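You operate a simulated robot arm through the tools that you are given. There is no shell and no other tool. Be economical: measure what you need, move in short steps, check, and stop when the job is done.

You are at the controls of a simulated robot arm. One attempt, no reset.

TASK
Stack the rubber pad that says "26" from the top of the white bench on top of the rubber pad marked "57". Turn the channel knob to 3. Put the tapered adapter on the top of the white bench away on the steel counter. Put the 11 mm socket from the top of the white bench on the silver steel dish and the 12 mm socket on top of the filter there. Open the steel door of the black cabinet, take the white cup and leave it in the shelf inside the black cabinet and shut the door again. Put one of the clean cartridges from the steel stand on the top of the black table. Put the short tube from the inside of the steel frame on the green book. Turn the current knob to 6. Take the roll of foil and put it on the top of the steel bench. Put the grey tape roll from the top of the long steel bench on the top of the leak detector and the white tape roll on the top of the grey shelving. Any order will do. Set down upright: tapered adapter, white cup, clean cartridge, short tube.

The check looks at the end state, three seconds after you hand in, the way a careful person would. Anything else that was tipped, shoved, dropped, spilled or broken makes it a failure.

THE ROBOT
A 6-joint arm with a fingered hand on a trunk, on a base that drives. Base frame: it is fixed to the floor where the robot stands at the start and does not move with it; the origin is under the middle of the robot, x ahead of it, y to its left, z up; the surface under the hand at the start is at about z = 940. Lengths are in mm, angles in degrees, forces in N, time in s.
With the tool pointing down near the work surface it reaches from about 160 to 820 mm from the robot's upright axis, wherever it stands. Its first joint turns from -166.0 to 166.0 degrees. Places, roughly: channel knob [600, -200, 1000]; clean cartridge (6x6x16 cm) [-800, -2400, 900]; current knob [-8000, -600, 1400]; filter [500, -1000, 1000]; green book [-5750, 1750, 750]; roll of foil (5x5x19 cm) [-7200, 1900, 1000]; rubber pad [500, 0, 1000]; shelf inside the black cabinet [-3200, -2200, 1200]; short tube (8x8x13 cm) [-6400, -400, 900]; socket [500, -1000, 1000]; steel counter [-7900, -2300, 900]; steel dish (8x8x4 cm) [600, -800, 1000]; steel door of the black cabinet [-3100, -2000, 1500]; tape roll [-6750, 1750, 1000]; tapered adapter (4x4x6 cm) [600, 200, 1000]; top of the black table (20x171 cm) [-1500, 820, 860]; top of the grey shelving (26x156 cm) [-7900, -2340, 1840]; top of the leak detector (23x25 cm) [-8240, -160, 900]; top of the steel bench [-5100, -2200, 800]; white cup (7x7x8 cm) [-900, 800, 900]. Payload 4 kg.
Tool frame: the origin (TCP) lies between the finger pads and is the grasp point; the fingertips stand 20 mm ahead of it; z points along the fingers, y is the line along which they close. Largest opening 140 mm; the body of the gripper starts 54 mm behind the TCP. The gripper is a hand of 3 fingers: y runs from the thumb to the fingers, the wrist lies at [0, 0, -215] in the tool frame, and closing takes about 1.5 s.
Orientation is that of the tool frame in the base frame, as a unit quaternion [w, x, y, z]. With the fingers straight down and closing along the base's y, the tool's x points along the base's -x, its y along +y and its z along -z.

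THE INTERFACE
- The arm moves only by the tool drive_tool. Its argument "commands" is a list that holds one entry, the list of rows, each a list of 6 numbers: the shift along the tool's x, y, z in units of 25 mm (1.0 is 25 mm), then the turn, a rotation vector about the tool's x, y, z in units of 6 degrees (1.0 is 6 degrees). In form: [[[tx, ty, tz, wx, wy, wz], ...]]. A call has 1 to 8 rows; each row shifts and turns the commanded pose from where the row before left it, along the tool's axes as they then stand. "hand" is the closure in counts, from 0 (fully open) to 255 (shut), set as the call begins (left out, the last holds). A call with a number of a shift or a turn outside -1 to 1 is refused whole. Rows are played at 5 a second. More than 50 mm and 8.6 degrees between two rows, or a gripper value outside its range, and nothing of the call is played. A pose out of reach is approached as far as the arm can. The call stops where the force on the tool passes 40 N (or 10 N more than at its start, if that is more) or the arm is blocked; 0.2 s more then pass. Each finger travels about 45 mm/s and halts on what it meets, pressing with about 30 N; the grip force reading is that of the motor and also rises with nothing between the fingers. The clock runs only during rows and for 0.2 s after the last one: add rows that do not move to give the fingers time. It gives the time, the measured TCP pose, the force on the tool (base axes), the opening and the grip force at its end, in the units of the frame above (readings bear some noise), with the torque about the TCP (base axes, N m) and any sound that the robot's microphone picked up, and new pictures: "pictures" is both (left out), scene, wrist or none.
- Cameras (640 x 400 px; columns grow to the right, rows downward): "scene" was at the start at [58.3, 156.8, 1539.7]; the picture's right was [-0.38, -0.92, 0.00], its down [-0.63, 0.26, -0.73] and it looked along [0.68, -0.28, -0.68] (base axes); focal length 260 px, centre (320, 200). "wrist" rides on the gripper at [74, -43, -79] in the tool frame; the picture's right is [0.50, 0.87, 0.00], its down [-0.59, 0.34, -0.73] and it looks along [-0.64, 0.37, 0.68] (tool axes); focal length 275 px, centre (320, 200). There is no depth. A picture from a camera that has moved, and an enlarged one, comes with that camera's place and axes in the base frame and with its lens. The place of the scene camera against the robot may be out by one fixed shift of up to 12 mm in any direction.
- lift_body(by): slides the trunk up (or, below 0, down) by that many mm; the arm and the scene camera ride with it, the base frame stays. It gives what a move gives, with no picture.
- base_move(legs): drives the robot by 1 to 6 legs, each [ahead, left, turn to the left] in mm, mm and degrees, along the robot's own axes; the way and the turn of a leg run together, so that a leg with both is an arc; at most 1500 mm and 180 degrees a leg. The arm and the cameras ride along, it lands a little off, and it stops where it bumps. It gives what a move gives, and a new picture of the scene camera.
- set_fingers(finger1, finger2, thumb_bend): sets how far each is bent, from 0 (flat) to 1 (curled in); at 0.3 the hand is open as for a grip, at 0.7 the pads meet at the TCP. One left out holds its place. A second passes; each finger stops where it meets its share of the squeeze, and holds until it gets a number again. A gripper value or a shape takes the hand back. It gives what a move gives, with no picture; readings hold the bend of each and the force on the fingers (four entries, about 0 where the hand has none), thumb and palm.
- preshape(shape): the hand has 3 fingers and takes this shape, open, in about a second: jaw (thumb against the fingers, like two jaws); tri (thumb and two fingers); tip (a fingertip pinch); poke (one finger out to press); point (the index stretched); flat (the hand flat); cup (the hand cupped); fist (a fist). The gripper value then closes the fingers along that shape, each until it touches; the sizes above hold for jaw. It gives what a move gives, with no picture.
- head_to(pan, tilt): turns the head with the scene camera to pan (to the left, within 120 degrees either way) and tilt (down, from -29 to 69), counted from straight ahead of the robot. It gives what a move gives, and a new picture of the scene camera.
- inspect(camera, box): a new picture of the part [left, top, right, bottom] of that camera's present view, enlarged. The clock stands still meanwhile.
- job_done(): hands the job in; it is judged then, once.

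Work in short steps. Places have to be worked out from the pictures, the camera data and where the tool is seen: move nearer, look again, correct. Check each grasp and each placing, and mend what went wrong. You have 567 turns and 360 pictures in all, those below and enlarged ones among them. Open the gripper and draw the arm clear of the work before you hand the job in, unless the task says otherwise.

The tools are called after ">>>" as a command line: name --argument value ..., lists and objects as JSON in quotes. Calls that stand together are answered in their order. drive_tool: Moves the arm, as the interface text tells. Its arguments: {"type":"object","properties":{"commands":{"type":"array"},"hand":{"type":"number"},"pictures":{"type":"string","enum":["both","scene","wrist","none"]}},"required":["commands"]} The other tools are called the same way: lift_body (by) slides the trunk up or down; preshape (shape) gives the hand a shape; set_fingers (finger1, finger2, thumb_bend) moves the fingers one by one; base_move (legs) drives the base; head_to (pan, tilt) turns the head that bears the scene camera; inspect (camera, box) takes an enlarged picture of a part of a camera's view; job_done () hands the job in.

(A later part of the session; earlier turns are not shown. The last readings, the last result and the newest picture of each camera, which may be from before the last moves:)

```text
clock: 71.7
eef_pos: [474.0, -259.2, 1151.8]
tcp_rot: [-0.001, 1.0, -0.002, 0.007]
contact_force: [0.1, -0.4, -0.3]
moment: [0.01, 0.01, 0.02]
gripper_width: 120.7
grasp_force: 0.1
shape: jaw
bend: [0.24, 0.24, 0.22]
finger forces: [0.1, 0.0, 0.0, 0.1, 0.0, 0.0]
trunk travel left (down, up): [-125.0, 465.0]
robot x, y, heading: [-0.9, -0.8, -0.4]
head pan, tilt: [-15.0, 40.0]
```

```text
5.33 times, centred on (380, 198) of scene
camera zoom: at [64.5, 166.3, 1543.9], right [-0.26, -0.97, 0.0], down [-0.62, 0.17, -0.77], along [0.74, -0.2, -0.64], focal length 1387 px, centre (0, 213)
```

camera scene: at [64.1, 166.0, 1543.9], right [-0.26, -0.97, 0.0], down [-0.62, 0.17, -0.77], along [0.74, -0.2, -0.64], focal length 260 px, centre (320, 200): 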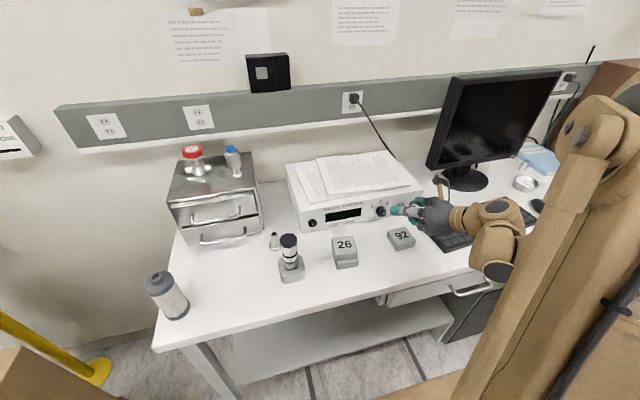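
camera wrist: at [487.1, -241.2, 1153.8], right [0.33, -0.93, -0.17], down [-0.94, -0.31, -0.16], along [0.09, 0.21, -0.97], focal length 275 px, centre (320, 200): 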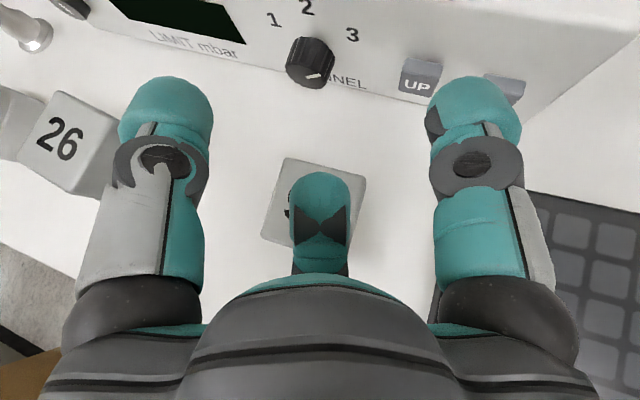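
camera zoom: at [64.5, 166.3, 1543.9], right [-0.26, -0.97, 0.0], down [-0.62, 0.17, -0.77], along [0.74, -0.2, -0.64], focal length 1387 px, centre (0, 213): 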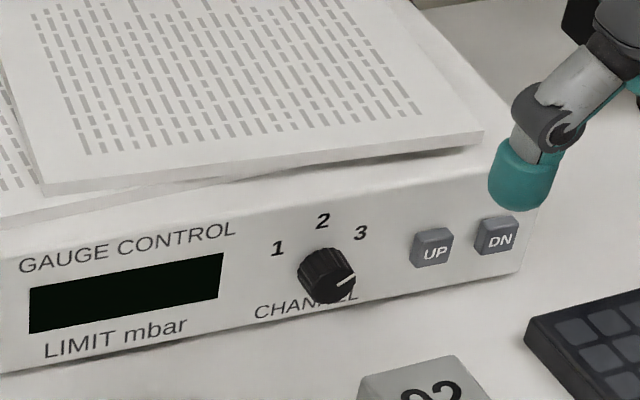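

Channel is on 3. Now I look right for the sockets, filter and dish.

>>> head_to --pan -45 --tilt 35

```text
clock: 72.6
eef_pos: [473.1, -258.7, 1152.8]
tcp_rot: [-0.002, 1.0, -0.002, 0.007]
contact_force: [0.4, -0.2, 0.1]
moment: [-0.02, 0.01, -0.02]
gripper_width: 139.9
grasp_force: 0.2
shape: jaw
bend: [0.3, 0.3, 0.3]
finger forces: [0.0, 0.0, 0.0, 0.0, 0.1, 0.0]
trunk travel left (down, up): [-125.0, 465.0]
robot x, y, heading: [-0.1, 2.1, -0.2]
head pan, tilt: [-45.0, 35.0]
camera scene: at [44.7, 126.1, 1551.4], right [-0.71, -0.71, 0.0], down [-0.41, 0.41, -0.82], along [0.58, -0.58, -0.57], focal length 260 px, centre (320, 200)
```

scene: 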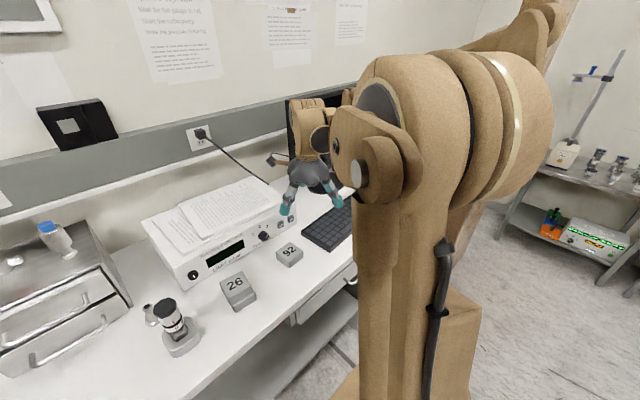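

I retract the arm a little and raise it, then drive to the right along the bench.

>>> drive_tool --commands '[[[-1, 0, -1, 0, 0, 0], [-1, 0, -1, 0, 0, 0], [-1, 0, -1, 0, 0, 0], [-1, 0, -1, 0, 0, 0], [-1, 0, -0.5, 0, 0, 0]]]' --pictures "none"

>>> base_move --legs '[[0, -450, 0]]'

```text
clock: 73.8
eef_pos: [345.4, -255.9, 1261.5]
tcp_rot: [-0.001, 1.0, -0.003, 0.008]
contact_force: [-0.6, -0.7, -0.1]
moment: [0.03, -0.01, 0.02]
gripper_width: 140.1
grasp_force: 0.0
shape: jaw
bend: [0.3, 0.3, 0.3]
finger forces: [0.0, 0.0, 0.1, 0.0, 0.1, 0.0]
trunk travel left (down, up): [-125.0, 465.0]
robot x, y, heading: [0.9, 1.0, -0.1]
head pan, tilt: [-45.0, 35.0]
```

```text
clock: 76.5
eef_pos: [350.7, -699.5, 1262.3]
tcp_rot: [-0.002, 1.0, 0.001, 0.006]
contact_force: [-0.2, 0.2, -0.9]
moment: [-0.01, 0.0, -0.02]
gripper_width: 140.0
grasp_force: 0.0
shape: jaw
bend: [0.3, 0.3, 0.3]
finger forces: [0.0, 0.0, 0.0, 0.1, 0.0, 0.0]
trunk travel left (down, up): [-125.0, 465.0]
robot x, y, heading: [-0.5, -443.2, 0.2]
head pan, tilt: [-45.0, 35.0]
camera scene: at [44.9, -320.4, 1551.5], right [-0.7, -0.71, 0.0], down [-0.41, 0.4, -0.82], along [0.58, -0.57, -0.57], focal length 260 px, centre (320, 200)
```

scene: 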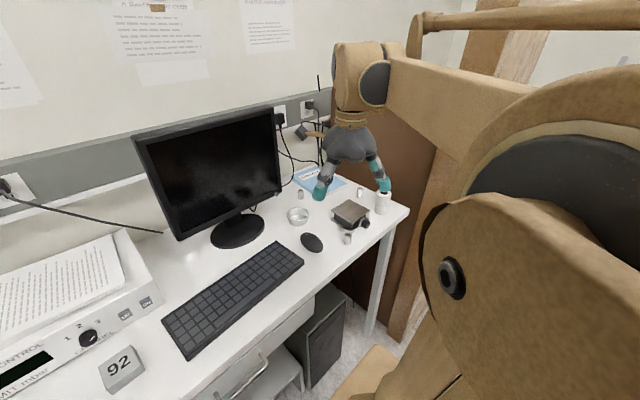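

>>> inspect --camera "scene" --box '[270, 155, 430, 255]'

>>> drive_tool --commands '[[[0, 0, 0, 0, 0, 0]]]' --pictures "wrist"

```text
4.00 times, centred on (350, 205) of scene
camera zoom: at [44.9, -320.4, 1551.5], right [-0.7, -0.71, 0.0], down [-0.41, 0.4, -0.82], along [0.58, -0.57, -0.57], focal length 1040 px, centre (200, 180)
```

zoom: 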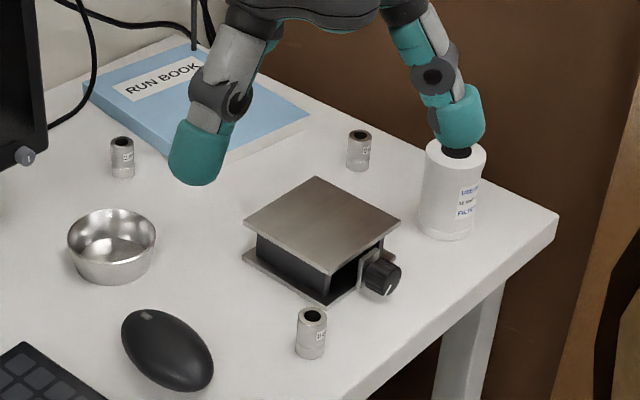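

```text
clock: 76.9
eef_pos: [349.3, -699.9, 1262.1]
tcp_rot: [-0.002, 1.0, 0.002, 0.006]
contact_force: [0.9, -0.3, -0.5]
moment: [-0.01, 0.03, 0.0]
gripper_width: 139.9
grasp_force: 0.1
shape: jaw
bend: [0.3, 0.3, 0.3]
finger forces: [0.1, 0.0, 0.0, 0.0, 0.0, 0.1]
trunk travel left (down, up): [-125.0, 465.0]
robot x, y, heading: [0.0, -447.8, 0.6]
head pan, tilt: [-45.0, 35.0]
camera wrist: at [422.7, -657.4, 1342.4], right [0.5, -0.86, 0.0], down [-0.6, -0.34, 0.73], along [-0.63, -0.37, -0.69], focal length 275 px, centre (320, 200)
```

wrist: 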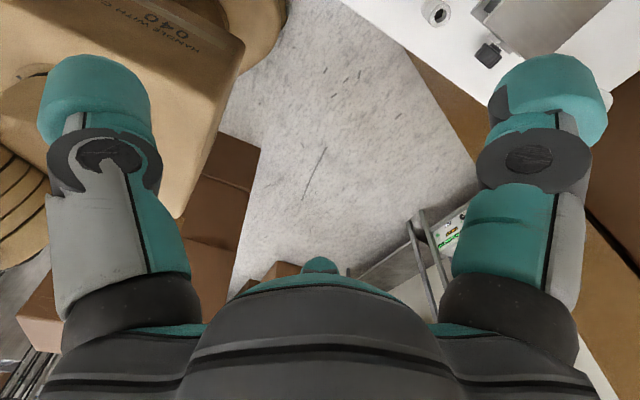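

I zoom on each socket and the white cylinder to read the labels.

>>> inspect --camera "scene" --box '[340, 225, 356, 247]'

>>> inspect --camera "scene" --box '[290, 185, 312, 203]'

>>> inspect --camera "scene" --box '[346, 180, 400, 218]'

```text
16.00 times, centred on (348, 236) of scene
camera zoom: at [44.9, -319.8, 1551.4], right [-0.7, -0.71, 0.0], down [-0.41, 0.4, -0.82], along [0.58, -0.58, -0.57], focal length 4160 px, centre (-128, -376)
```

zoom: 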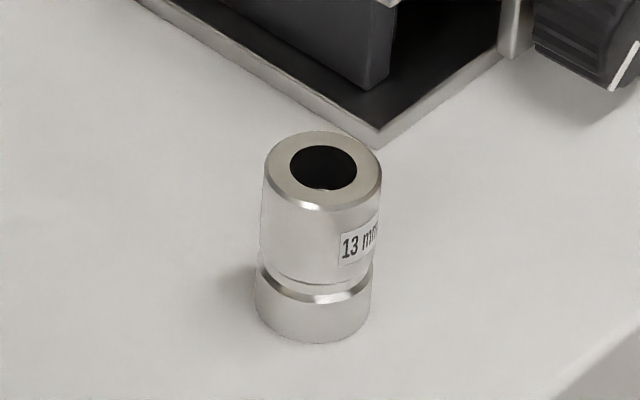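

```text
16.00 times, centred on (301, 194) of scene
camera zoom: at [44.9, -319.8, 1551.4], right [-0.7, -0.71, 0.0], down [-0.41, 0.4, -0.82], along [0.58, -0.58, -0.57], focal length 4160 px, centre (624, 296)
```

zoom: 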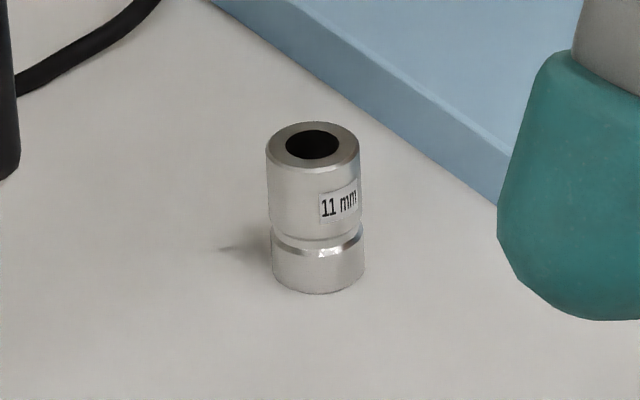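

```text
10.53 times, centred on (373, 199) of scene
camera zoom: at [44.9, -319.8, 1551.4], right [-0.7, -0.71, 0.0], down [-0.41, 0.4, -0.82], along [0.58, -0.58, -0.57], focal length 2737 px, centre (-238, 210)
```

zoom: 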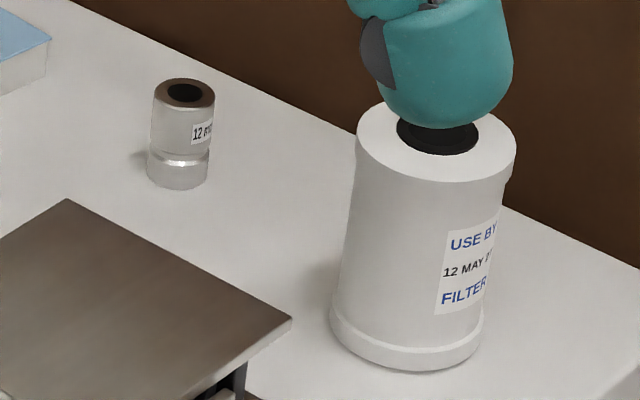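

11 mm is by the blue book at ≈(712,-872), 12 mm at ≈(553,-1051), filter ≈(429,-1026), dish ≈(607,-767). I drive another 400 mm right to get them in reach.

>>> base_move --legs '[[0, -400, 0]]'

>>> head_to --pan 0 --tilt 42

```text
clock: 79.4
eef_pos: [351.7, -1100.7, 1261.8]
tcp_rot: [-0.002, 1.0, 0.001, 0.007]
contact_force: [-0.5, -0.2, 0.6]
moment: [0.0, 0.0, -0.01]
gripper_width: 139.9
grasp_force: 0.0
shape: jaw
bend: [0.3, 0.3, 0.3]
finger forces: [0.0, 0.0, 0.1, 0.0, 0.0, 0.1]
trunk travel left (down, up): [-125.0, 465.0]
robot x, y, heading: [4.7, -846.2, 0.1]
head pan, tilt: [-45.0, 35.0]
camera scene: at [47.4, -718.8, 1551.5], right [-0.7, -0.71, 0.0], down [-0.41, 0.4, -0.82], along [0.58, -0.58, -0.57], focal length 260 px, centre (320, 200)
```

scene: 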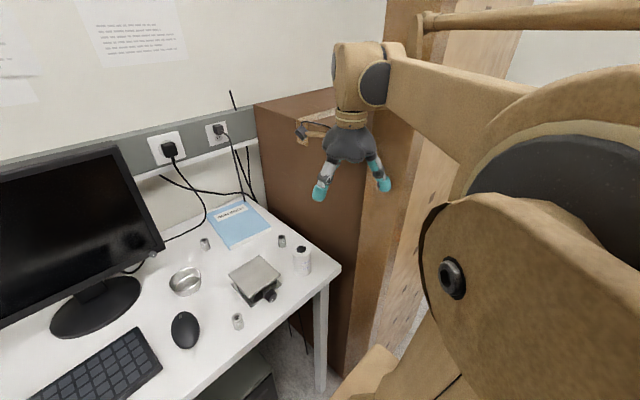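

```text
clock: 80.5
eef_pos: [352.5, -1099.2, 1261.7]
tcp_rot: [-0.002, 1.0, 0.002, 0.007]
contact_force: [0.3, 0.7, 0.7]
moment: [0.02, 0.0, 0.04]
gripper_width: 139.7
grasp_force: 0.1
shape: jaw
bend: [0.3, 0.3, 0.3]
finger forces: [0.1, 0.0, 0.0, 0.0, 0.1, 0.0]
trunk travel left (down, up): [-125.0, 465.0]
robot x, y, heading: [1.0, -841.6, 0.1]
head pan, tilt: [0.0, 42.0]
camera scene: at [68.5, -655.7, 1540.9], right [0.0, -1.0, 0.0], down [-0.67, 0.0, -0.74], along [0.74, 0.0, -0.67], focal length 260 px, centre (320, 200)
```

scene: 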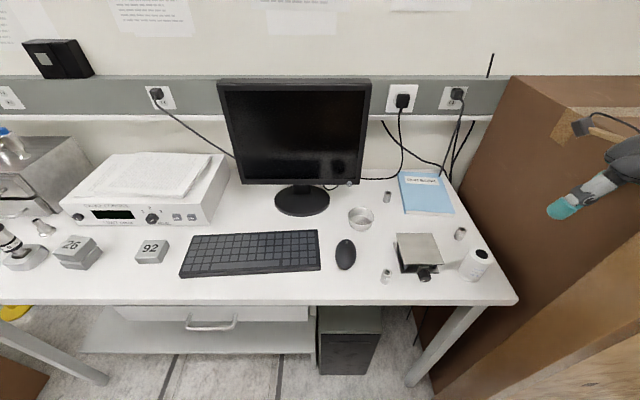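

Good view: all targets are within reach. I move the hand back over the bench, then turn it 90° so it closes along x, which suits the 11 mm socket beside the book.

>>> drive_tool --commands '[[[0.8, -1, 0, 0, 0, 0], [0.8, -1, 0, 0, 0, 0], [0.8, -1, 0, 0, 0, 0], [0.8, -1, 0, 0, 0, 0], [0.8, -1, 0, 0, 0, 0], [0.8, -1, 0, 0, 0, 0], [0.8, -1, 0, 0, 0, 0], [0.8, -0.8, 0, 0, 0, 0]]]' --pictures "none"

>>> drive_tool --commands '[[[0, 0, 0, 0, 0, -1], [0, 0, 0, 0, 0, -1], [0, 0, 0, 0, 0, -1], [0, 0, 0, 0, 0, -1], [0, 0, 0, 0, 0, -1], [0, 0, 0, 0, 0, -1], [0, 0, 0, 0, 0, -1], [0, 0, 0, 0, 0, -1]]]' --pictures "none"

>>> drive_tool --commands '[[[0, 0, 0, 0, 0, -1], [0, 0, 0, 0, 0, -1], [0, 0, 0, 0, 0, -1], [0, 0, 0, 0, 0, -1], [0, 0, 0, 0, 0, -1], [0, 0, 0, 0, 0, -1], [0, 0, 0, 0, 0, -1], [0, 0, 0, 0, 0, 0]]]' --hand 90 --pictures "wrist"

```text
clock: 82.3
eef_pos: [513.2, -905.0, 1262.8]
tcp_rot: [-0.002, 1.0, 0.0, 0.006]
contact_force: [0.3, 0.4, -0.5]
moment: [-0.04, 0.02, -0.01]
gripper_width: 139.8
grasp_force: 0.1
shape: jaw
bend: [0.3, 0.3, 0.3]
finger forces: [0.0, 0.0, 0.0, 0.0, 0.1, 0.0]
trunk travel left (down, up): [-125.0, 465.0]
robot x, y, heading: [6.1, -845.4, 0.1]
head pan, tilt: [0.0, 42.0]
```

```text
clock: 84.1
eef_pos: [511.1, -903.8, 1264.3]
tcp_rot: [0.001, 0.913, 0.408, 0.006]
contact_force: [0.0, 0.1, 0.0]
moment: [0.01, 0.03, -0.02]
gripper_width: 140.0
grasp_force: 0.0
shape: jaw
bend: [0.3, 0.3, 0.3]
finger forces: [0.0, 0.1, 0.0, 0.0, 0.1, 0.0]
trunk travel left (down, up): [-125.0, 465.0]
robot x, y, heading: [3.6, -847.7, -0.0]
head pan, tilt: [0.0, 42.0]
```

```text
clock: 85.9
eef_pos: [511.3, -904.7, 1264.8]
tcp_rot: [0.004, 0.706, 0.708, 0.006]
contact_force: [0.0, 0.4, 0.4]
moment: [0.02, 0.03, 0.01]
gripper_width: 91.1
grasp_force: 0.0
shape: jaw
bend: [0.28, 0.28, 0.27]
finger forces: [0.0, 0.0, 0.1, 0.1, 0.0, 0.0]
trunk travel left (down, up): [-125.0, 465.0]
robot x, y, heading: [5.3, -843.9, 0.4]
head pan, tilt: [0.0, 42.0]
camera wrist: at [467.0, -830.6, 1343.8], right [0.86, 0.5, 0.01], down [0.33, -0.59, 0.74], along [0.38, -0.63, -0.68], focal length 275 px, centre (320, 200)
```

wrist: 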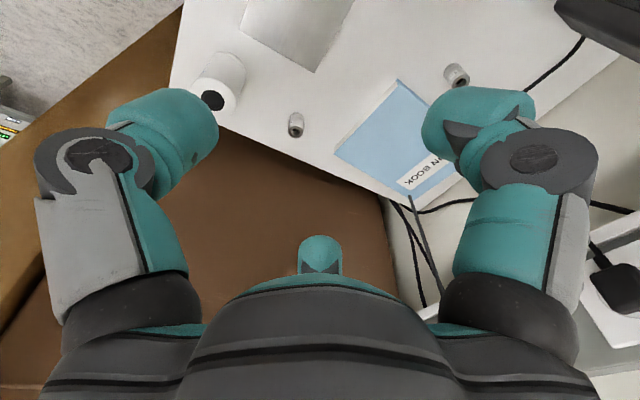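

11 mm socket triangulates to (719,-878). I move above it.

>>> drive_tool --commands '[[[0.135, 1, 0.3, 0, 0, 0], [0.135, 1, 0.3, 0, 0, 0], [0.135, 1, 0.3, 0, 0, 0], [0.135, 1, 0.4, 0, 0, 0], [0.135, 1, 0.7, 0, 0, 0], [0.135, 1, 1, 0, 0, 0], [0.135, 1, 1, 0, 0, 0], [0.135, 1, 1, 0, 0, 0]]]' --pictures "wrist"

```text
clock: 87.7
eef_pos: [713.3, -877.0, 1146.3]
tcp_rot: [0.003, 0.707, 0.708, 0.006]
contact_force: [-0.7, 0.3, -1.1]
moment: [0.02, 0.01, -0.01]
gripper_width: 90.9
grasp_force: 0.0
shape: jaw
bend: [0.28, 0.28, 0.27]
finger forces: [0.0, 0.1, 0.1, 0.0, 0.0, 0.1]
trunk travel left (down, up): [-125.0, 465.0]
robot x, y, heading: [6.2, -845.7, 0.2]
head pan, tilt: [0.0, 42.0]
camera wrist: at [670.0, -803.5, 1225.1], right [0.87, 0.5, 0.01], down [0.33, -0.59, 0.74], along [0.38, -0.63, -0.68], focal length 275 px, centre (320, 200)
```

wrist: 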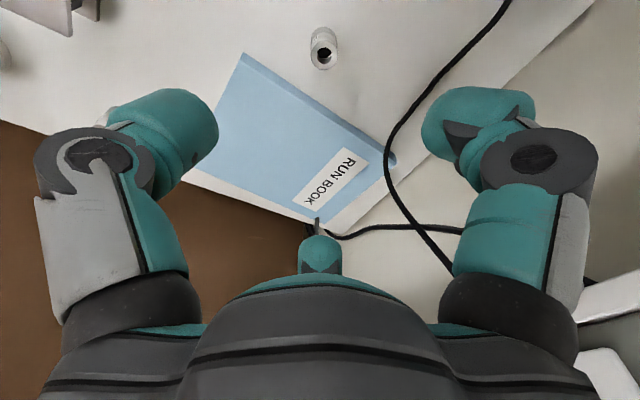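

Socket at (719.5,-874). I narrow the fingers, centre and descend.

>>> drive_tool --commands '[[[0.12, 0.25, 0, 0, 0, 0], [0, 0, 1, 0, 0, 0], [0, 0, 1, 0, 0, 0], [0, 0, 1, 0, 0, 0], [0, 0, 1, 0, 0, 0], [0, 0, 0.6, 0, 0, 0], [0, 0, 0, 0, 0, 0]]]' --hand 158 --pictures "wrist"

```text
clock: 89.3
eef_pos: [721.2, -872.5, 1027.6]
tcp_rot: [0.003, 0.706, 0.708, 0.006]
contact_force: [-0.1, -0.8, 0.9]
moment: [0.01, -0.01, 0.01]
gripper_width: 53.7
grasp_force: 0.0
shape: jaw
bend: [0.39, 0.39, 0.38]
finger forces: [0.0, 0.1, 0.0, 0.0, 0.0, 0.0]
trunk travel left (down, up): [-125.0, 465.0]
robot x, y, heading: [5.0, -846.6, 0.1]
head pan, tilt: [0.0, 42.0]
camera wrist: at [676.4, -797.8, 1106.1], right [0.87, 0.5, 0.01], down [0.33, -0.59, 0.74], along [0.38, -0.63, -0.68], focal length 275 px, centre (320, 200)
```

wrist: 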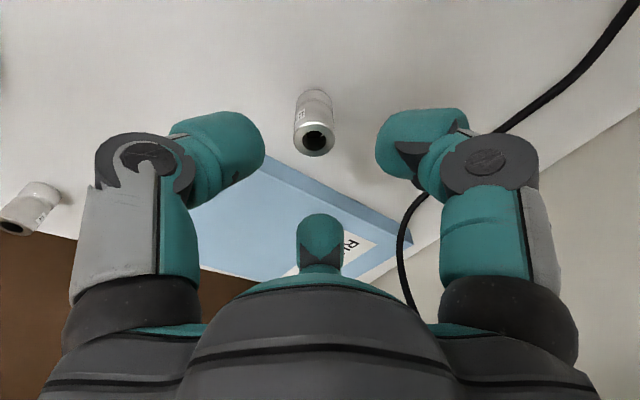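

>>> drive_tool --commands '[[[-0.1, 0, 1, 0, 0, 0], [0, 0, 1, 0, 0, 0], [0, 0, 0.4, 0, 0, 0]]]' --pictures "none"

>>> drive_tool --commands '[[[0, 0, 0, 0, 0, 0], [0, 0, 0, 0, 0, 0], [0, 0, 0, 0, 0, 0], [0, 0, 0, 0, 0, 0], [0, 0, 0, 0, 0, 0], [0, 0, 0, 0, 0, 0]]]' --hand 255 --pictures "wrist"

```text
clock: 90.1
eef_pos: [722.0, -874.6, 967.2]
tcp_rot: [0.003, 0.707, 0.708, 0.005]
contact_force: [-0.4, 0.3, 0.4]
moment: [0.05, 0.01, 0.0]
gripper_width: 53.6
grasp_force: 0.1
shape: jaw
bend: [0.39, 0.39, 0.38]
finger forces: [0.0, 0.0, 0.0, 0.1, 0.1, 0.0]
trunk travel left (down, up): [-125.0, 465.0]
robot x, y, heading: [1.7, -841.1, 0.2]
head pan, tilt: [0.0, 42.0]
```

```text
clock: 91.5
eef_pos: [721.7, -874.4, 967.3]
tcp_rot: [0.004, 0.706, 0.708, 0.005]
contact_force: [-1.6, -0.3, 0.2]
moment: [0.03, -0.01, 0.0]
gripper_width: 19.4
grasp_force: 29.9
shape: jaw
bend: [0.64, 0.95, 0.53]
finger forces: [25.0, 26.8, 0.1, 0.0, 26.5, 0.0]
trunk travel left (down, up): [-125.0, 465.0]
robot x, y, heading: [3.0, -845.2, 0.3]
head pan, tilt: [0.0, 42.0]
camera wrist: at [677.5, -800.6, 1046.2], right [0.87, 0.5, 0.01], down [0.33, -0.59, 0.74], along [0.38, -0.63, -0.68], focal length 275 px, centre (320, 200)
```

wrist: 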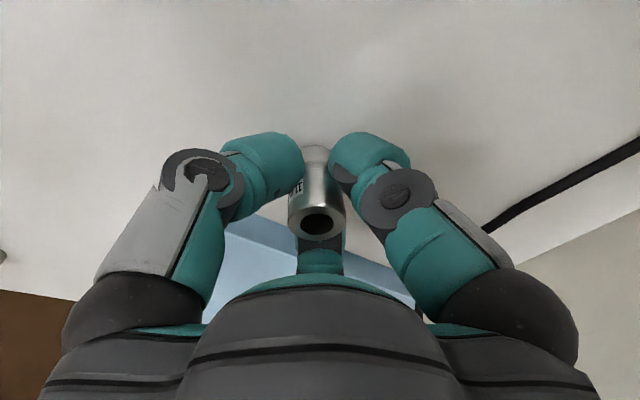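

Gripped but low. I regrip nearer the top so the fingers clear the dish rim later.

>>> drive_tool --commands '[[[0, 0, 0, 0, 0, 0], [0, 0, 0, 0, 0, 0], [0, 0, 0, 0, 0, 0], [0, 0, 0, 0, 0, 0], [0, 0, -0.3, 0, 0, 0], [0, 0, -0.3, 0, 0, 0], [0, 0, 0, 0, 0, 0]]]' --hand 165 --pictures "none"

>>> drive_tool --commands '[[[0, 0, 0, 0, 0, 0], [0, 0, 0, 0, 0, 0], [0, 0, 0, 0, 0, 0], [0, 0, 0, 0, 0, 0], [0, 0, 0, 0, 0, 0], [0, 0, -1, 0, 0, 0], [0, 0, -1, 0, 0, 0], [0, 0, -1, 0, 0, 0]]]' --hand 255 --pictures "wrist"

```text
clock: 93.1
eef_pos: [720.4, -876.4, 982.9]
tcp_rot: [0.003, 0.707, 0.707, 0.006]
contact_force: [-0.3, -0.4, 1.0]
moment: [0.0, 0.02, 0.02]
gripper_width: 49.1
grasp_force: 0.1
shape: jaw
bend: [0.41, 0.41, 0.4]
finger forces: [0.1, 0.0, 0.1, 0.0, 0.1, 0.0]
trunk travel left (down, up): [-125.0, 465.0]
robot x, y, heading: [3.0, -846.0, 0.3]
head pan, tilt: [0.0, 42.0]
```

```text
clock: 94.9
eef_pos: [718.8, -875.8, 1058.9]
tcp_rot: [0.003, 0.706, 0.708, 0.005]
contact_force: [0.1, 0.0, -0.2]
moment: [0.0, -0.01, -0.02]
gripper_width: 19.7
grasp_force: 30.3
shape: jaw
bend: [0.95, 0.64, 0.53]
finger forces: [26.5, 24.8, 0.0, 0.0, 27.0, 0.0]
trunk travel left (down, up): [-125.0, 465.0]
robot x, y, heading: [5.3, -847.4, 0.2]
head pan, tilt: [0.0, 42.0]
camera wrist: at [673.9, -802.0, 1137.5], right [0.87, 0.5, 0.01], down [0.33, -0.59, 0.74], along [0.38, -0.63, -0.68], focal length 275 px, centre (320, 200)
```

wrist: 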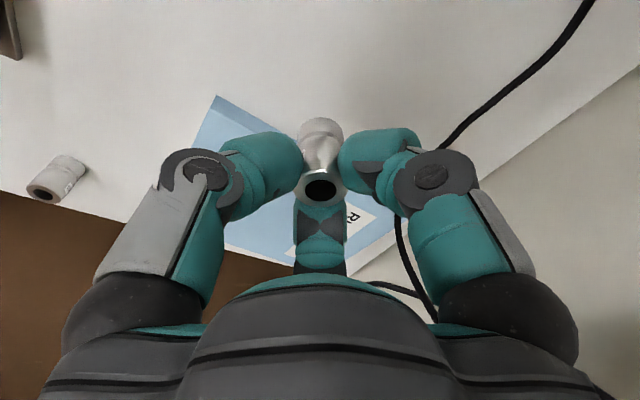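

The socket is held. The monitor's lower right corner (≈641,-740,1073) is close to the dish, so I'll place with the hand leaning 25° away from it. I retreat a little and tilt.

>>> drive_tool --commands '[[[0, -0.95, -0.5, 0, 0, 0], [0, -0.95, -0.5, 0, 0, 0], [0, -0.95, -0.5, 0, 0, 0], [0, -0.95, -0.5, 0, 0, 0], [0, -0.95, -0.5, 0, 0, 0], [0, 0, 0, 0, 0, 0]]]' --pictures "none"

>>> drive_tool --commands '[[[0, 0, 0, -0.589, 0.589, 0], [0, 0, 0, -0.589, 0.589, 0], [0, 0, 0, -0.589, 0.589, 0], [0, 0, 0, -0.589, 0.589, 0], [0, 0, 0, -0.589, 0.589, 0], [0, 0, 0, 0, 0, 0]]]' --pictures "both"

```text
clock: 96.3
eef_pos: [599.6, -877.8, 1121.5]
tcp_rot: [0.003, 0.707, 0.707, 0.006]
contact_force: [-0.3, -0.2, -0.8]
moment: [-0.01, -0.01, -0.01]
gripper_width: 19.7
grasp_force: 30.3
shape: jaw
bend: [0.95, 0.64, 0.53]
finger forces: [26.5, 25.0, 0.1, 0.0, 27.0, 0.0]
trunk travel left (down, up): [-125.0, 465.0]
robot x, y, heading: [2.5, -845.7, 0.5]
head pan, tilt: [0.0, 42.0]
```

```text
clock: 97.7
eef_pos: [600.6, -875.4, 1118.2]
tcp_rot: [0.003, 0.689, 0.69, 0.222]
contact_force: [-0.8, 0.1, -0.5]
moment: [-0.02, 0.0, 0.0]
gripper_width: 19.8
grasp_force: 29.7
shape: jaw
bend: [0.95, 0.64, 0.53]
finger forces: [26.7, 24.8, 0.0, 0.0, 27.5, 0.1]
trunk travel left (down, up): [-125.0, 465.0]
robot x, y, heading: [3.9, -844.6, 0.1]
head pan, tilt: [0.0, 42.0]
camera scene: at [68.7, -655.5, 1540.9], right [0.0, -1.0, 0.0], down [-0.67, 0.0, -0.74], along [0.74, 0.0, -0.67], focal length 260 px, centre (320, 200)
camera wrist: at [530.9, -826.9, 1198.9], right [0.8, 0.44, 0.42], down [0.12, -0.8, 0.59], along [0.59, -0.42, -0.69], focal length 275 px, centre (320, 200)
```

scene: 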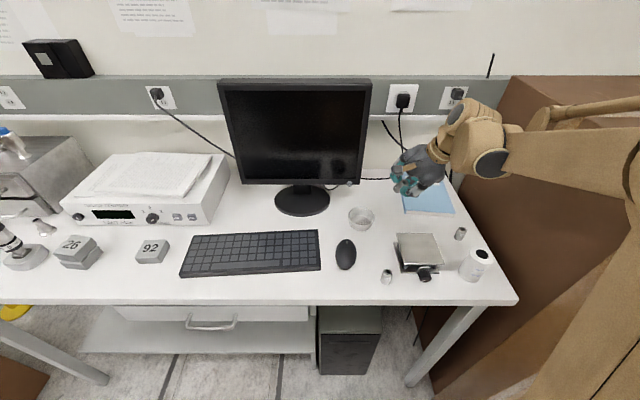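
wrist: 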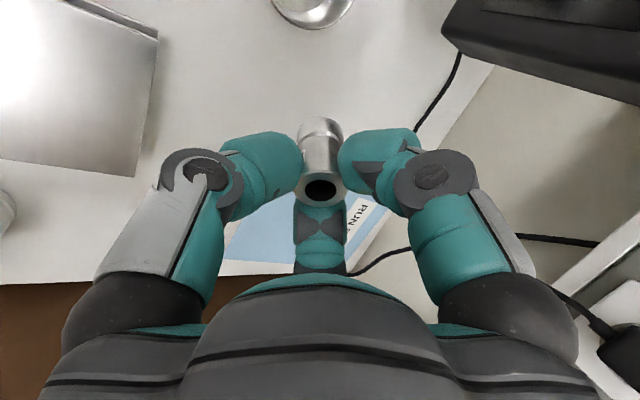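

Tilt is right. I approach to above the dish's near-right side and look.

>>> drive_tool --commands '[[[0.485, -0.379, 0.896, 0, 0, 0], [0.485, -0.379, 0.896, 0, 0, 0], [0.485, -0.379, 0.896, 0, 0, 0], [0.485, -0.379, 0.896, 0, 0, 0], [0, 0, 0, 0, 0, 0]]]' --pictures "both"

>>> inspect --camera "scene" --box '[310, 140, 430, 240]'

```text
clock: 98.9
eef_pos: [591.2, -801.0, 1038.4]
tcp_rot: [0.003, 0.688, 0.691, 0.222]
contact_force: [-0.1, 0.4, -0.2]
moment: [0.01, 0.02, 0.02]
gripper_width: 19.9
grasp_force: 30.4
shape: jaw
bend: [0.95, 0.64, 0.53]
finger forces: [26.8, 25.0, 0.0, 0.1, 27.4, 0.0]
trunk travel left (down, up): [-125.0, 465.0]
robot x, y, heading: [2.6, -846.7, 0.2]
head pan, tilt: [0.0, 42.0]
camera scene: at [68.7, -655.6, 1540.9], right [0.0, -1.0, 0.0], down [-0.67, 0.0, -0.74], along [0.74, 0.0, -0.67], focal length 260 px, centre (320, 200)
camera wrist: at [521.3, -751.4, 1120.1], right [0.8, 0.44, 0.42], down [0.13, -0.8, 0.59], along [0.59, -0.42, -0.69], focal length 275 px, centre (320, 200)
```

scene: 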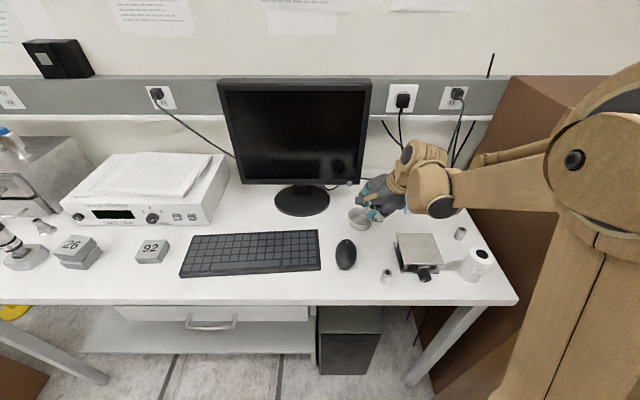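
wrist: 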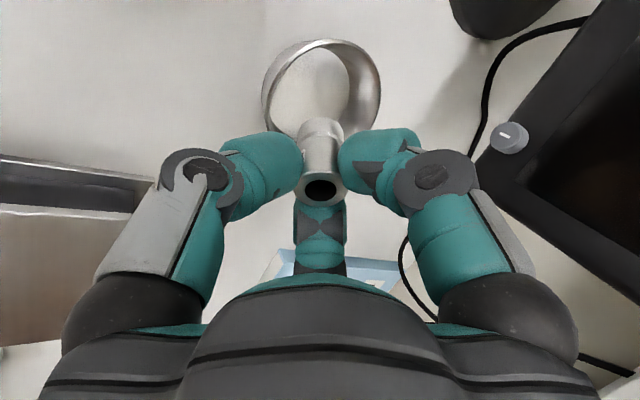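

```text
4.00 times, centred on (370, 190) of scene
camera zoom: at [68.7, -655.6, 1540.9], right [0.0, -1.0, 0.0], down [-0.67, 0.0, -0.74], along [0.74, 0.0, -0.67], focal length 1040 px, centre (120, 240)
```

zoom: 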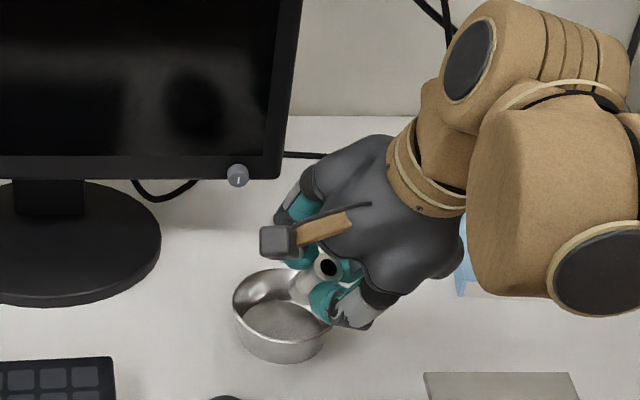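

Dish centre ≈(604,-770). I lower so the fingertips are about at rim height, with the socket end inside the dish.

>>> drive_tool --commands '[[[0.125, -0.126, 0.716, 0, 0, 0], [0.125, -0.126, 0.716, 0, 0, 0], [0, 0, 0, 0, 0, 0]]]' --pictures "both"

>>> inspect --camera "scene" --box '[310, 140, 430, 240]'

```text
clock: 99.7
eef_pos: [595.0, -784.3, 1007.3]
tcp_rot: [0.003, 0.688, 0.691, 0.221]
contact_force: [1.4, -0.4, -0.8]
moment: [0.0, 0.04, -0.02]
gripper_width: 19.9
grasp_force: 30.0
shape: jaw
bend: [0.95, 0.64, 0.53]
finger forces: [26.7, 24.9, 0.1, 0.0, 27.3, 0.0]
trunk travel left (down, up): [-125.0, 465.0]
robot x, y, heading: [2.1, -844.7, -0.0]
head pan, tilt: [0.0, 42.0]
camera scene: at [68.7, -655.5, 1540.9], right [0.0, -1.0, 0.0], down [-0.67, 0.0, -0.74], along [0.74, 0.0, -0.67], focal length 260 px, centre (320, 200)
camera wrist: at [525.8, -736.0, 1087.7], right [0.8, 0.44, 0.42], down [0.13, -0.8, 0.59], along [0.59, -0.42, -0.69], focal length 275 px, centre (320, 200)
```

scene: 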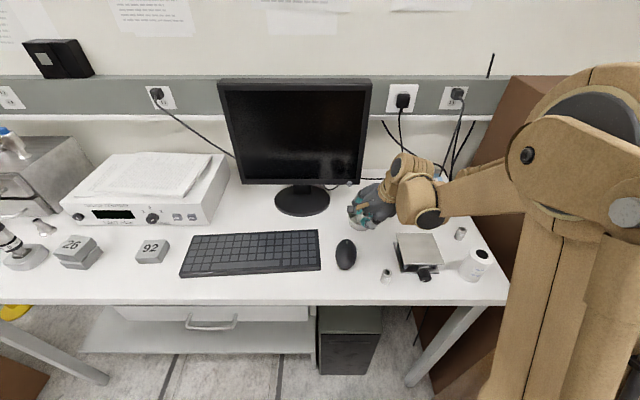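
wrist: 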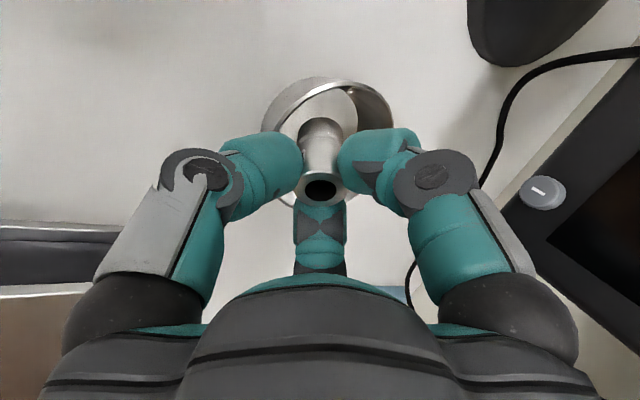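

```text
4.00 times, centred on (370, 190) of scene
camera zoom: at [68.7, -655.5, 1540.9], right [0.0, -1.0, 0.0], down [-0.67, 0.0, -0.74], along [0.74, 0.0, -0.67], focal length 1040 px, centre (120, 240)
```

zoom: 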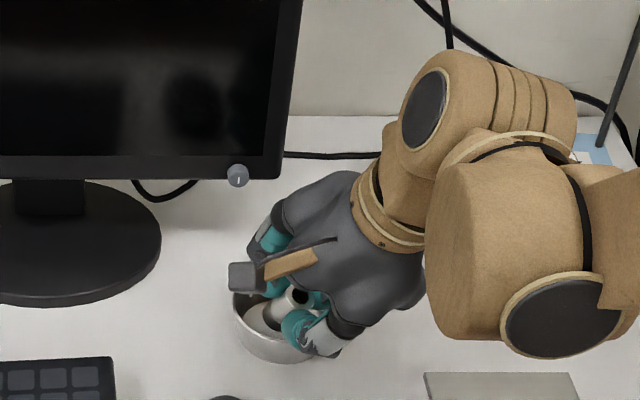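

The socket is inside the rim. I open moderately and withdraw along the tool axis.

>>> drive_tool --commands '[[[0, 0, 0, 0, 0, 0], [0, 0, 0, 0, 0, 0], [0, 0, 0, 0, 0, 0], [0, 0, -0.3, 0, 0, 0], [0, 0, -1, 0, 0, 0], [0, 0, -1, 0, 0, 0], [0, 0, -1, 0, 0, 0], [-0.5, 0, -1, 0, 0, 0]]]' --hand 190 --pictures "both"

>>> inspect --camera "scene" --box '[310, 140, 430, 240]'

```text
clock: 101.5
eef_pos: [562.3, -829.5, 1100.9]
tcp_rot: [0.002, 0.688, 0.69, 0.222]
contact_force: [-0.1, -0.2, 1.0]
moment: [0.01, -0.01, 0.02]
gripper_width: 35.3
grasp_force: 0.1
shape: jaw
bend: [0.46, 0.46, 0.45]
finger forces: [0.1, 0.0, 0.0, 0.0, 0.0, 0.0]
trunk travel left (down, up): [-125.0, 465.0]
robot x, y, heading: [5.3, -846.1, 0.4]
head pan, tilt: [0.0, 42.0]
camera scene: at [68.2, -655.8, 1541.0], right [0.0, -1.0, 0.0], down [-0.67, 0.0, -0.74], along [0.74, 0.0, -0.67], focal length 260 px, centre (320, 200)
camera wrist: at [492.4, -781.1, 1181.3], right [0.8, 0.44, 0.42], down [0.13, -0.8, 0.59], along [0.59, -0.42, -0.69], focal length 275 px, centre (320, 200)
```

scene: 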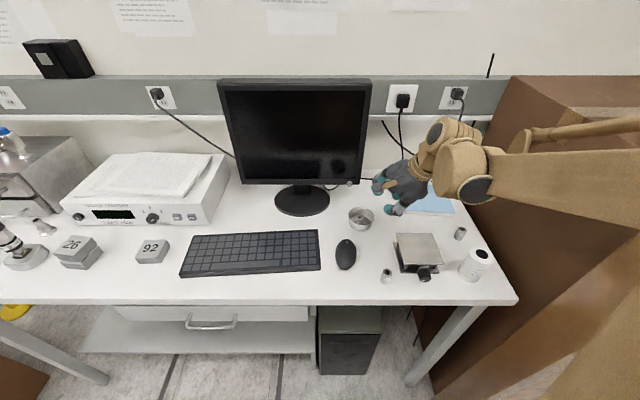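
wrist: 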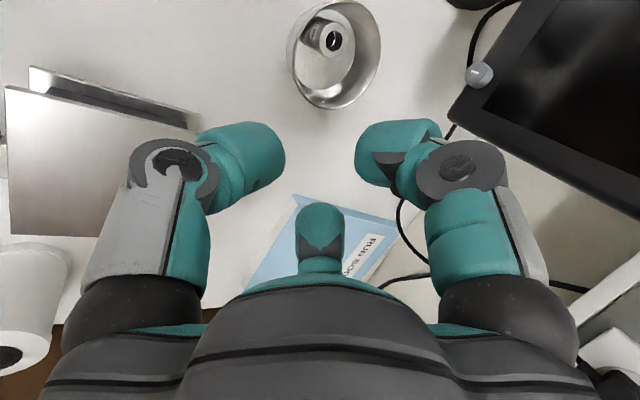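

```text
4.00 times, centred on (370, 190) of scene
camera zoom: at [68.2, -655.8, 1541.0], right [0.0, -1.0, 0.0], down [-0.67, 0.0, -0.74], along [0.74, 0.0, -0.67], focal length 1040 px, centre (120, 240)
```

zoom: 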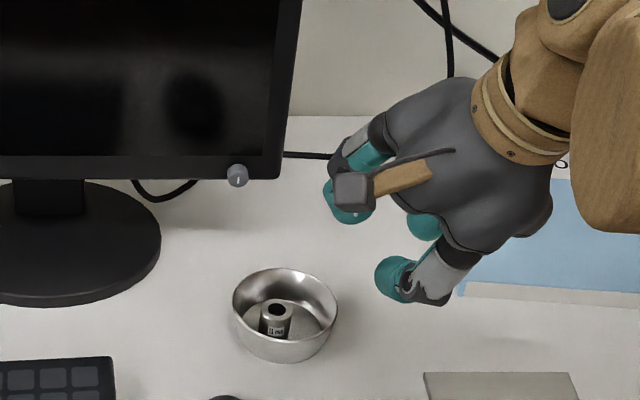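

11 mm socket stands in the dish. I untilt the hand and move over the 12 mm socket.

>>> drive_tool --commands '[[[0, 0, 0, 0.589, -0.589, 0], [0, 0, 0, 0.589, -0.589, 0], [0, 0, 0, 0.589, -0.589, 0], [0, 0, 0, 0.589, -0.589, 0], [0, 0, 0, 0.589, -0.589, 0]]]' --hand 158 --pictures "none"

>>> drive_tool --commands '[[[-1, 0, 0, 0, 0, 0], [-1, 0, 0, 0, 0, 0], [-1, 0, 0, 0, 0, 0], [-1, 0, 0, 0, 0, 0], [-1, 0, 0, 0, 0, 0], [-1, 0, 0, 0, 0, 0], [-1, 0, 0, 0, 0, 0], [-1, 0, 0, 0, 0, 0]]]' --pictures "wrist"

```text
clock: 102.7
eef_pos: [561.5, -827.3, 1100.5]
tcp_rot: [0.003, 0.707, 0.707, 0.005]
contact_force: [0.4, -0.3, 0.1]
moment: [0.0, 0.02, 0.0]
gripper_width: 52.7
grasp_force: 0.1
shape: jaw
bend: [0.39, 0.39, 0.38]
finger forces: [0.0, 0.1, 0.1, 0.1, 0.1, 0.0]
trunk travel left (down, up): [-125.0, 465.0]
robot x, y, heading: [4.9, -843.4, 0.2]
head pan, tilt: [0.0, 42.0]
```

```text
clock: 104.5
eef_pos: [564.1, -1029.3, 1099.7]
tcp_rot: [0.002, 0.706, 0.708, 0.006]
contact_force: [0.1, 0.6, 0.3]
moment: [-0.04, 0.0, 0.01]
gripper_width: 52.9
grasp_force: 0.1
shape: jaw
bend: [0.39, 0.39, 0.38]
finger forces: [0.1, 0.0, 0.0, 0.0, 0.0, 0.0]
trunk travel left (down, up): [-125.0, 465.0]
robot x, y, heading: [5.7, -847.9, 0.6]
head pan, tilt: [0.0, 42.0]
camera wrist: at [519.7, -955.8, 1178.1], right [0.87, 0.5, 0.01], down [0.33, -0.59, 0.74], along [0.38, -0.63, -0.68], focal length 275 px, centre (320, 200)
```

wrist: 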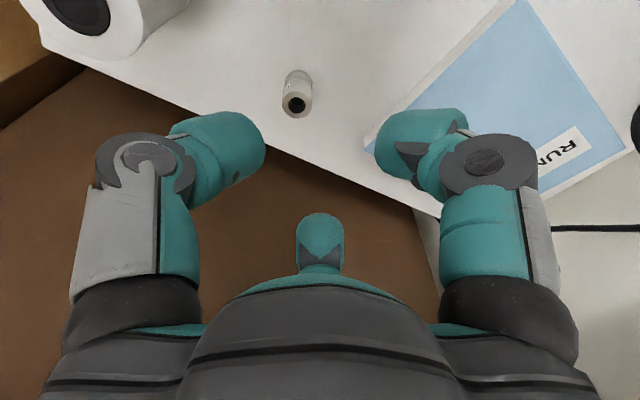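

>>> drive_tool --commands '[[[-0.52, -0.1, 0.4, 0, 0, 0], [-0.52, -0.1, 0.4, 0, 0, 0], [0, 0, 1, 0, 0, 0], [0, 0, 1, 0, 0, 0], [0, 0, 0, 0, 0, 0]]]' --pictures "wrist"

```text
clock: 105.7
eef_pos: [557.5, -1056.1, 1028.5]
tcp_rot: [0.003, 0.707, 0.708, 0.006]
contact_force: [-0.2, -0.4, 0.6]
moment: [-0.03, 0.01, -0.03]
gripper_width: 53.1
grasp_force: 0.0
shape: jaw
bend: [0.39, 0.39, 0.38]
finger forces: [0.0, 0.0, 0.0, 0.1, 0.0, 0.1]
trunk travel left (down, up): [-125.0, 465.0]
robot x, y, heading: [8.1, -843.4, 0.1]
head pan, tilt: [0.0, 42.0]
camera wrist: at [513.6, -981.9, 1107.7], right [0.87, 0.5, 0.01], down [0.33, -0.59, 0.74], along [0.38, -0.63, -0.68], focal length 275 px, centre (320, 200)
```

wrist: 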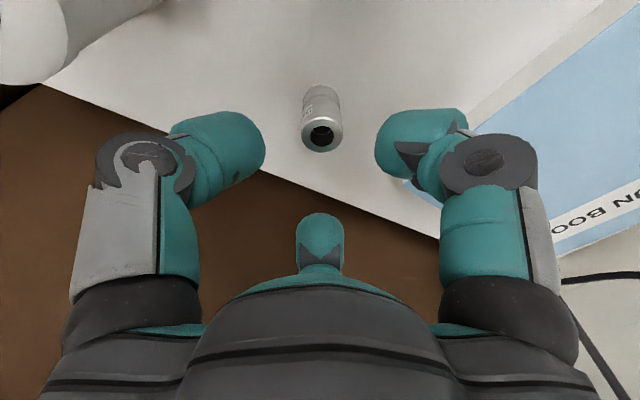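

>>> drive_tool --commands '[[[0, 0.1, 0.6, 0, 0, 0], [0, 0, 0.6, 0, 0, 0], [0, 0, 0.68, 0, 0, 0]]]' --pictures "none"

>>> drive_tool --commands '[[[0, 0, 0, 0, 0, 0], [0, 0, 0, 0, 0, 0], [0, 0, 0, 0, 0, 0], [0, 0, 0, 0, 0, 0], [0, 0, 0, 0, 0, 0], [0, 0, 0, 0, 0, 0], [0, 0, -1, 0, 0, 0]]]' --hand 255 --pictures "wrist"

```text
clock: 106.5
eef_pos: [561.1, -1054.3, 981.0]
tcp_rot: [0.002, 0.707, 0.707, 0.006]
contact_force: [0.9, 0.7, 0.5]
moment: [0.01, -0.02, 0.0]
gripper_width: 53.0
grasp_force: 0.1
shape: jaw
bend: [0.39, 0.39, 0.38]
finger forces: [0.0, 0.0, 0.1, 0.0, 0.0, 0.1]
trunk travel left (down, up): [-125.0, 465.0]
robot x, y, heading: [4.0, -841.8, -0.1]
head pan, tilt: [0.0, 42.0]
```

```text
clock: 108.1
eef_pos: [561.5, -1053.5, 1009.6]
tcp_rot: [0.003, 0.706, 0.708, 0.006]
contact_force: [-0.1, 0.1, -1.4]
moment: [0.01, 0.01, 0.01]
gripper_width: 18.8
grasp_force: 30.2
shape: jaw
bend: [0.61, 0.91, 0.54]
finger forces: [25.1, 27.2, 0.0, 0.0, 27.4, 0.1]
trunk travel left (down, up): [-125.0, 465.0]
robot x, y, heading: [5.0, -843.1, 0.4]
head pan, tilt: [0.0, 42.0]
camera wrist: at [516.7, -980.8, 1087.5], right [0.87, 0.5, 0.01], down [0.33, -0.59, 0.74], along [0.38, -0.63, -0.68], focal length 275 px, centre (320, 200)
```

wrist: 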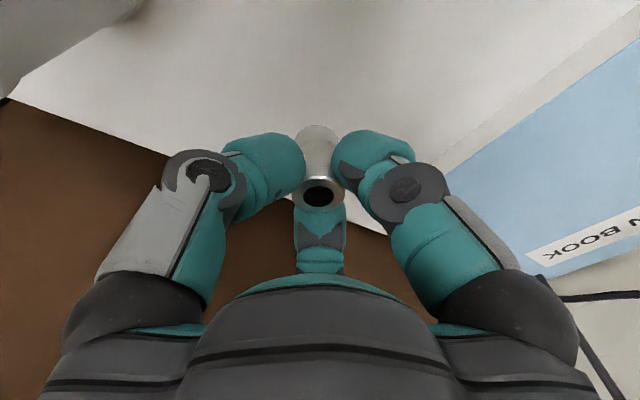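

Held. I rise and look at the filter top.

>>> drive_tool --commands '[[[0, 0, -1, 0, 0, 0], [0, 0, -1, 0, 0, 0], [0, 0, -1, 0, 0, 0], [0, 0, -1, 0, 0, 0], [0, 0, -1, 0, 0, 0], [0.4, -1, 0, 0, 0, 0], [0.4, -1, 0, 0, 0, 0], [0.4, -1, 0, 0, 0, 0]]]' --pictures "both"

>>> inspect --camera "scene" --box '[440, 235, 520, 295]'

```text
clock: 109.9
eef_pos: [483.8, -1020.7, 1130.0]
tcp_rot: [0.004, 0.706, 0.708, 0.005]
contact_force: [0.2, 0.3, -1.1]
moment: [0.02, -0.02, 0.02]
gripper_width: 18.8
grasp_force: 30.0
shape: jaw
bend: [0.61, 0.91, 0.54]
finger forces: [25.2, 27.3, 0.0, 0.1, 27.0, 0.0]
trunk travel left (down, up): [-125.0, 465.0]
robot x, y, heading: [4.5, -842.1, 0.4]
head pan, tilt: [0.0, 42.0]
camera scene: at [68.0, -655.4, 1540.9], right [0.0, -1.0, 0.0], down [-0.67, 0.0, -0.74], along [0.74, 0.0, -0.67], focal length 260 px, centre (320, 200)
camera wrist: at [439.8, -947.4, 1210.7], right [0.87, 0.5, 0.01], down [0.33, -0.59, 0.74], along [0.38, -0.63, -0.68], focal length 275 px, centre (320, 200)
```

scene: 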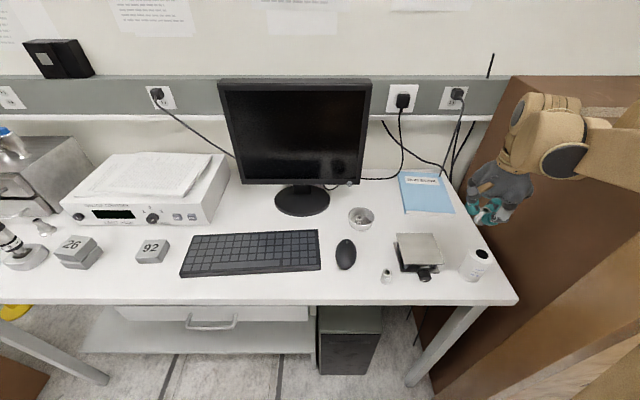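
wrist: 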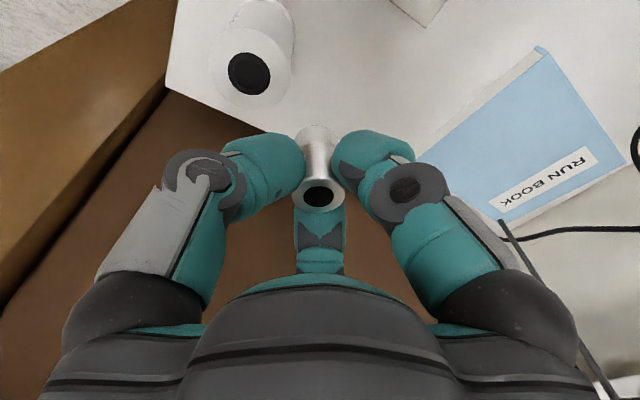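

```text
6.67 times, centred on (480, 265) of scene
camera zoom: at [68.0, -655.4, 1540.9], right [0.0, -1.0, 0.0], down [-0.67, 0.0, -0.74], along [0.74, 0.0, -0.67], focal length 1733 px, centre (-747, -233)
```

zoom: 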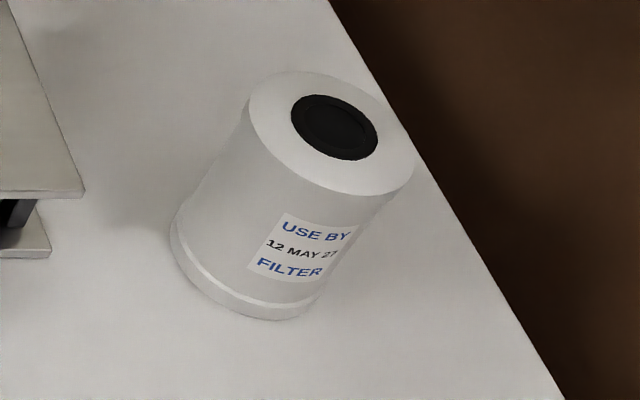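

>>> inspect --camera "wrist" --box '[200, 20, 300, 110]'

```text
4.44 times, centred on (250, 65) of wrist
camera zoom: at [439.8, -947.4, 1210.7], right [0.87, 0.5, 0.01], down [0.33, -0.59, 0.74], along [0.38, -0.63, -0.68], focal length 1224 px, centre (631, 800)
```

zoom: 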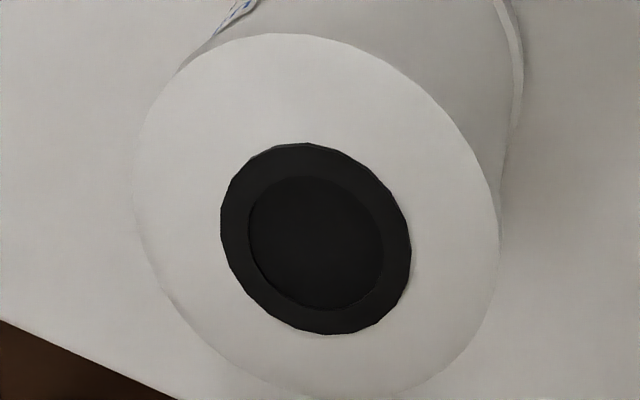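

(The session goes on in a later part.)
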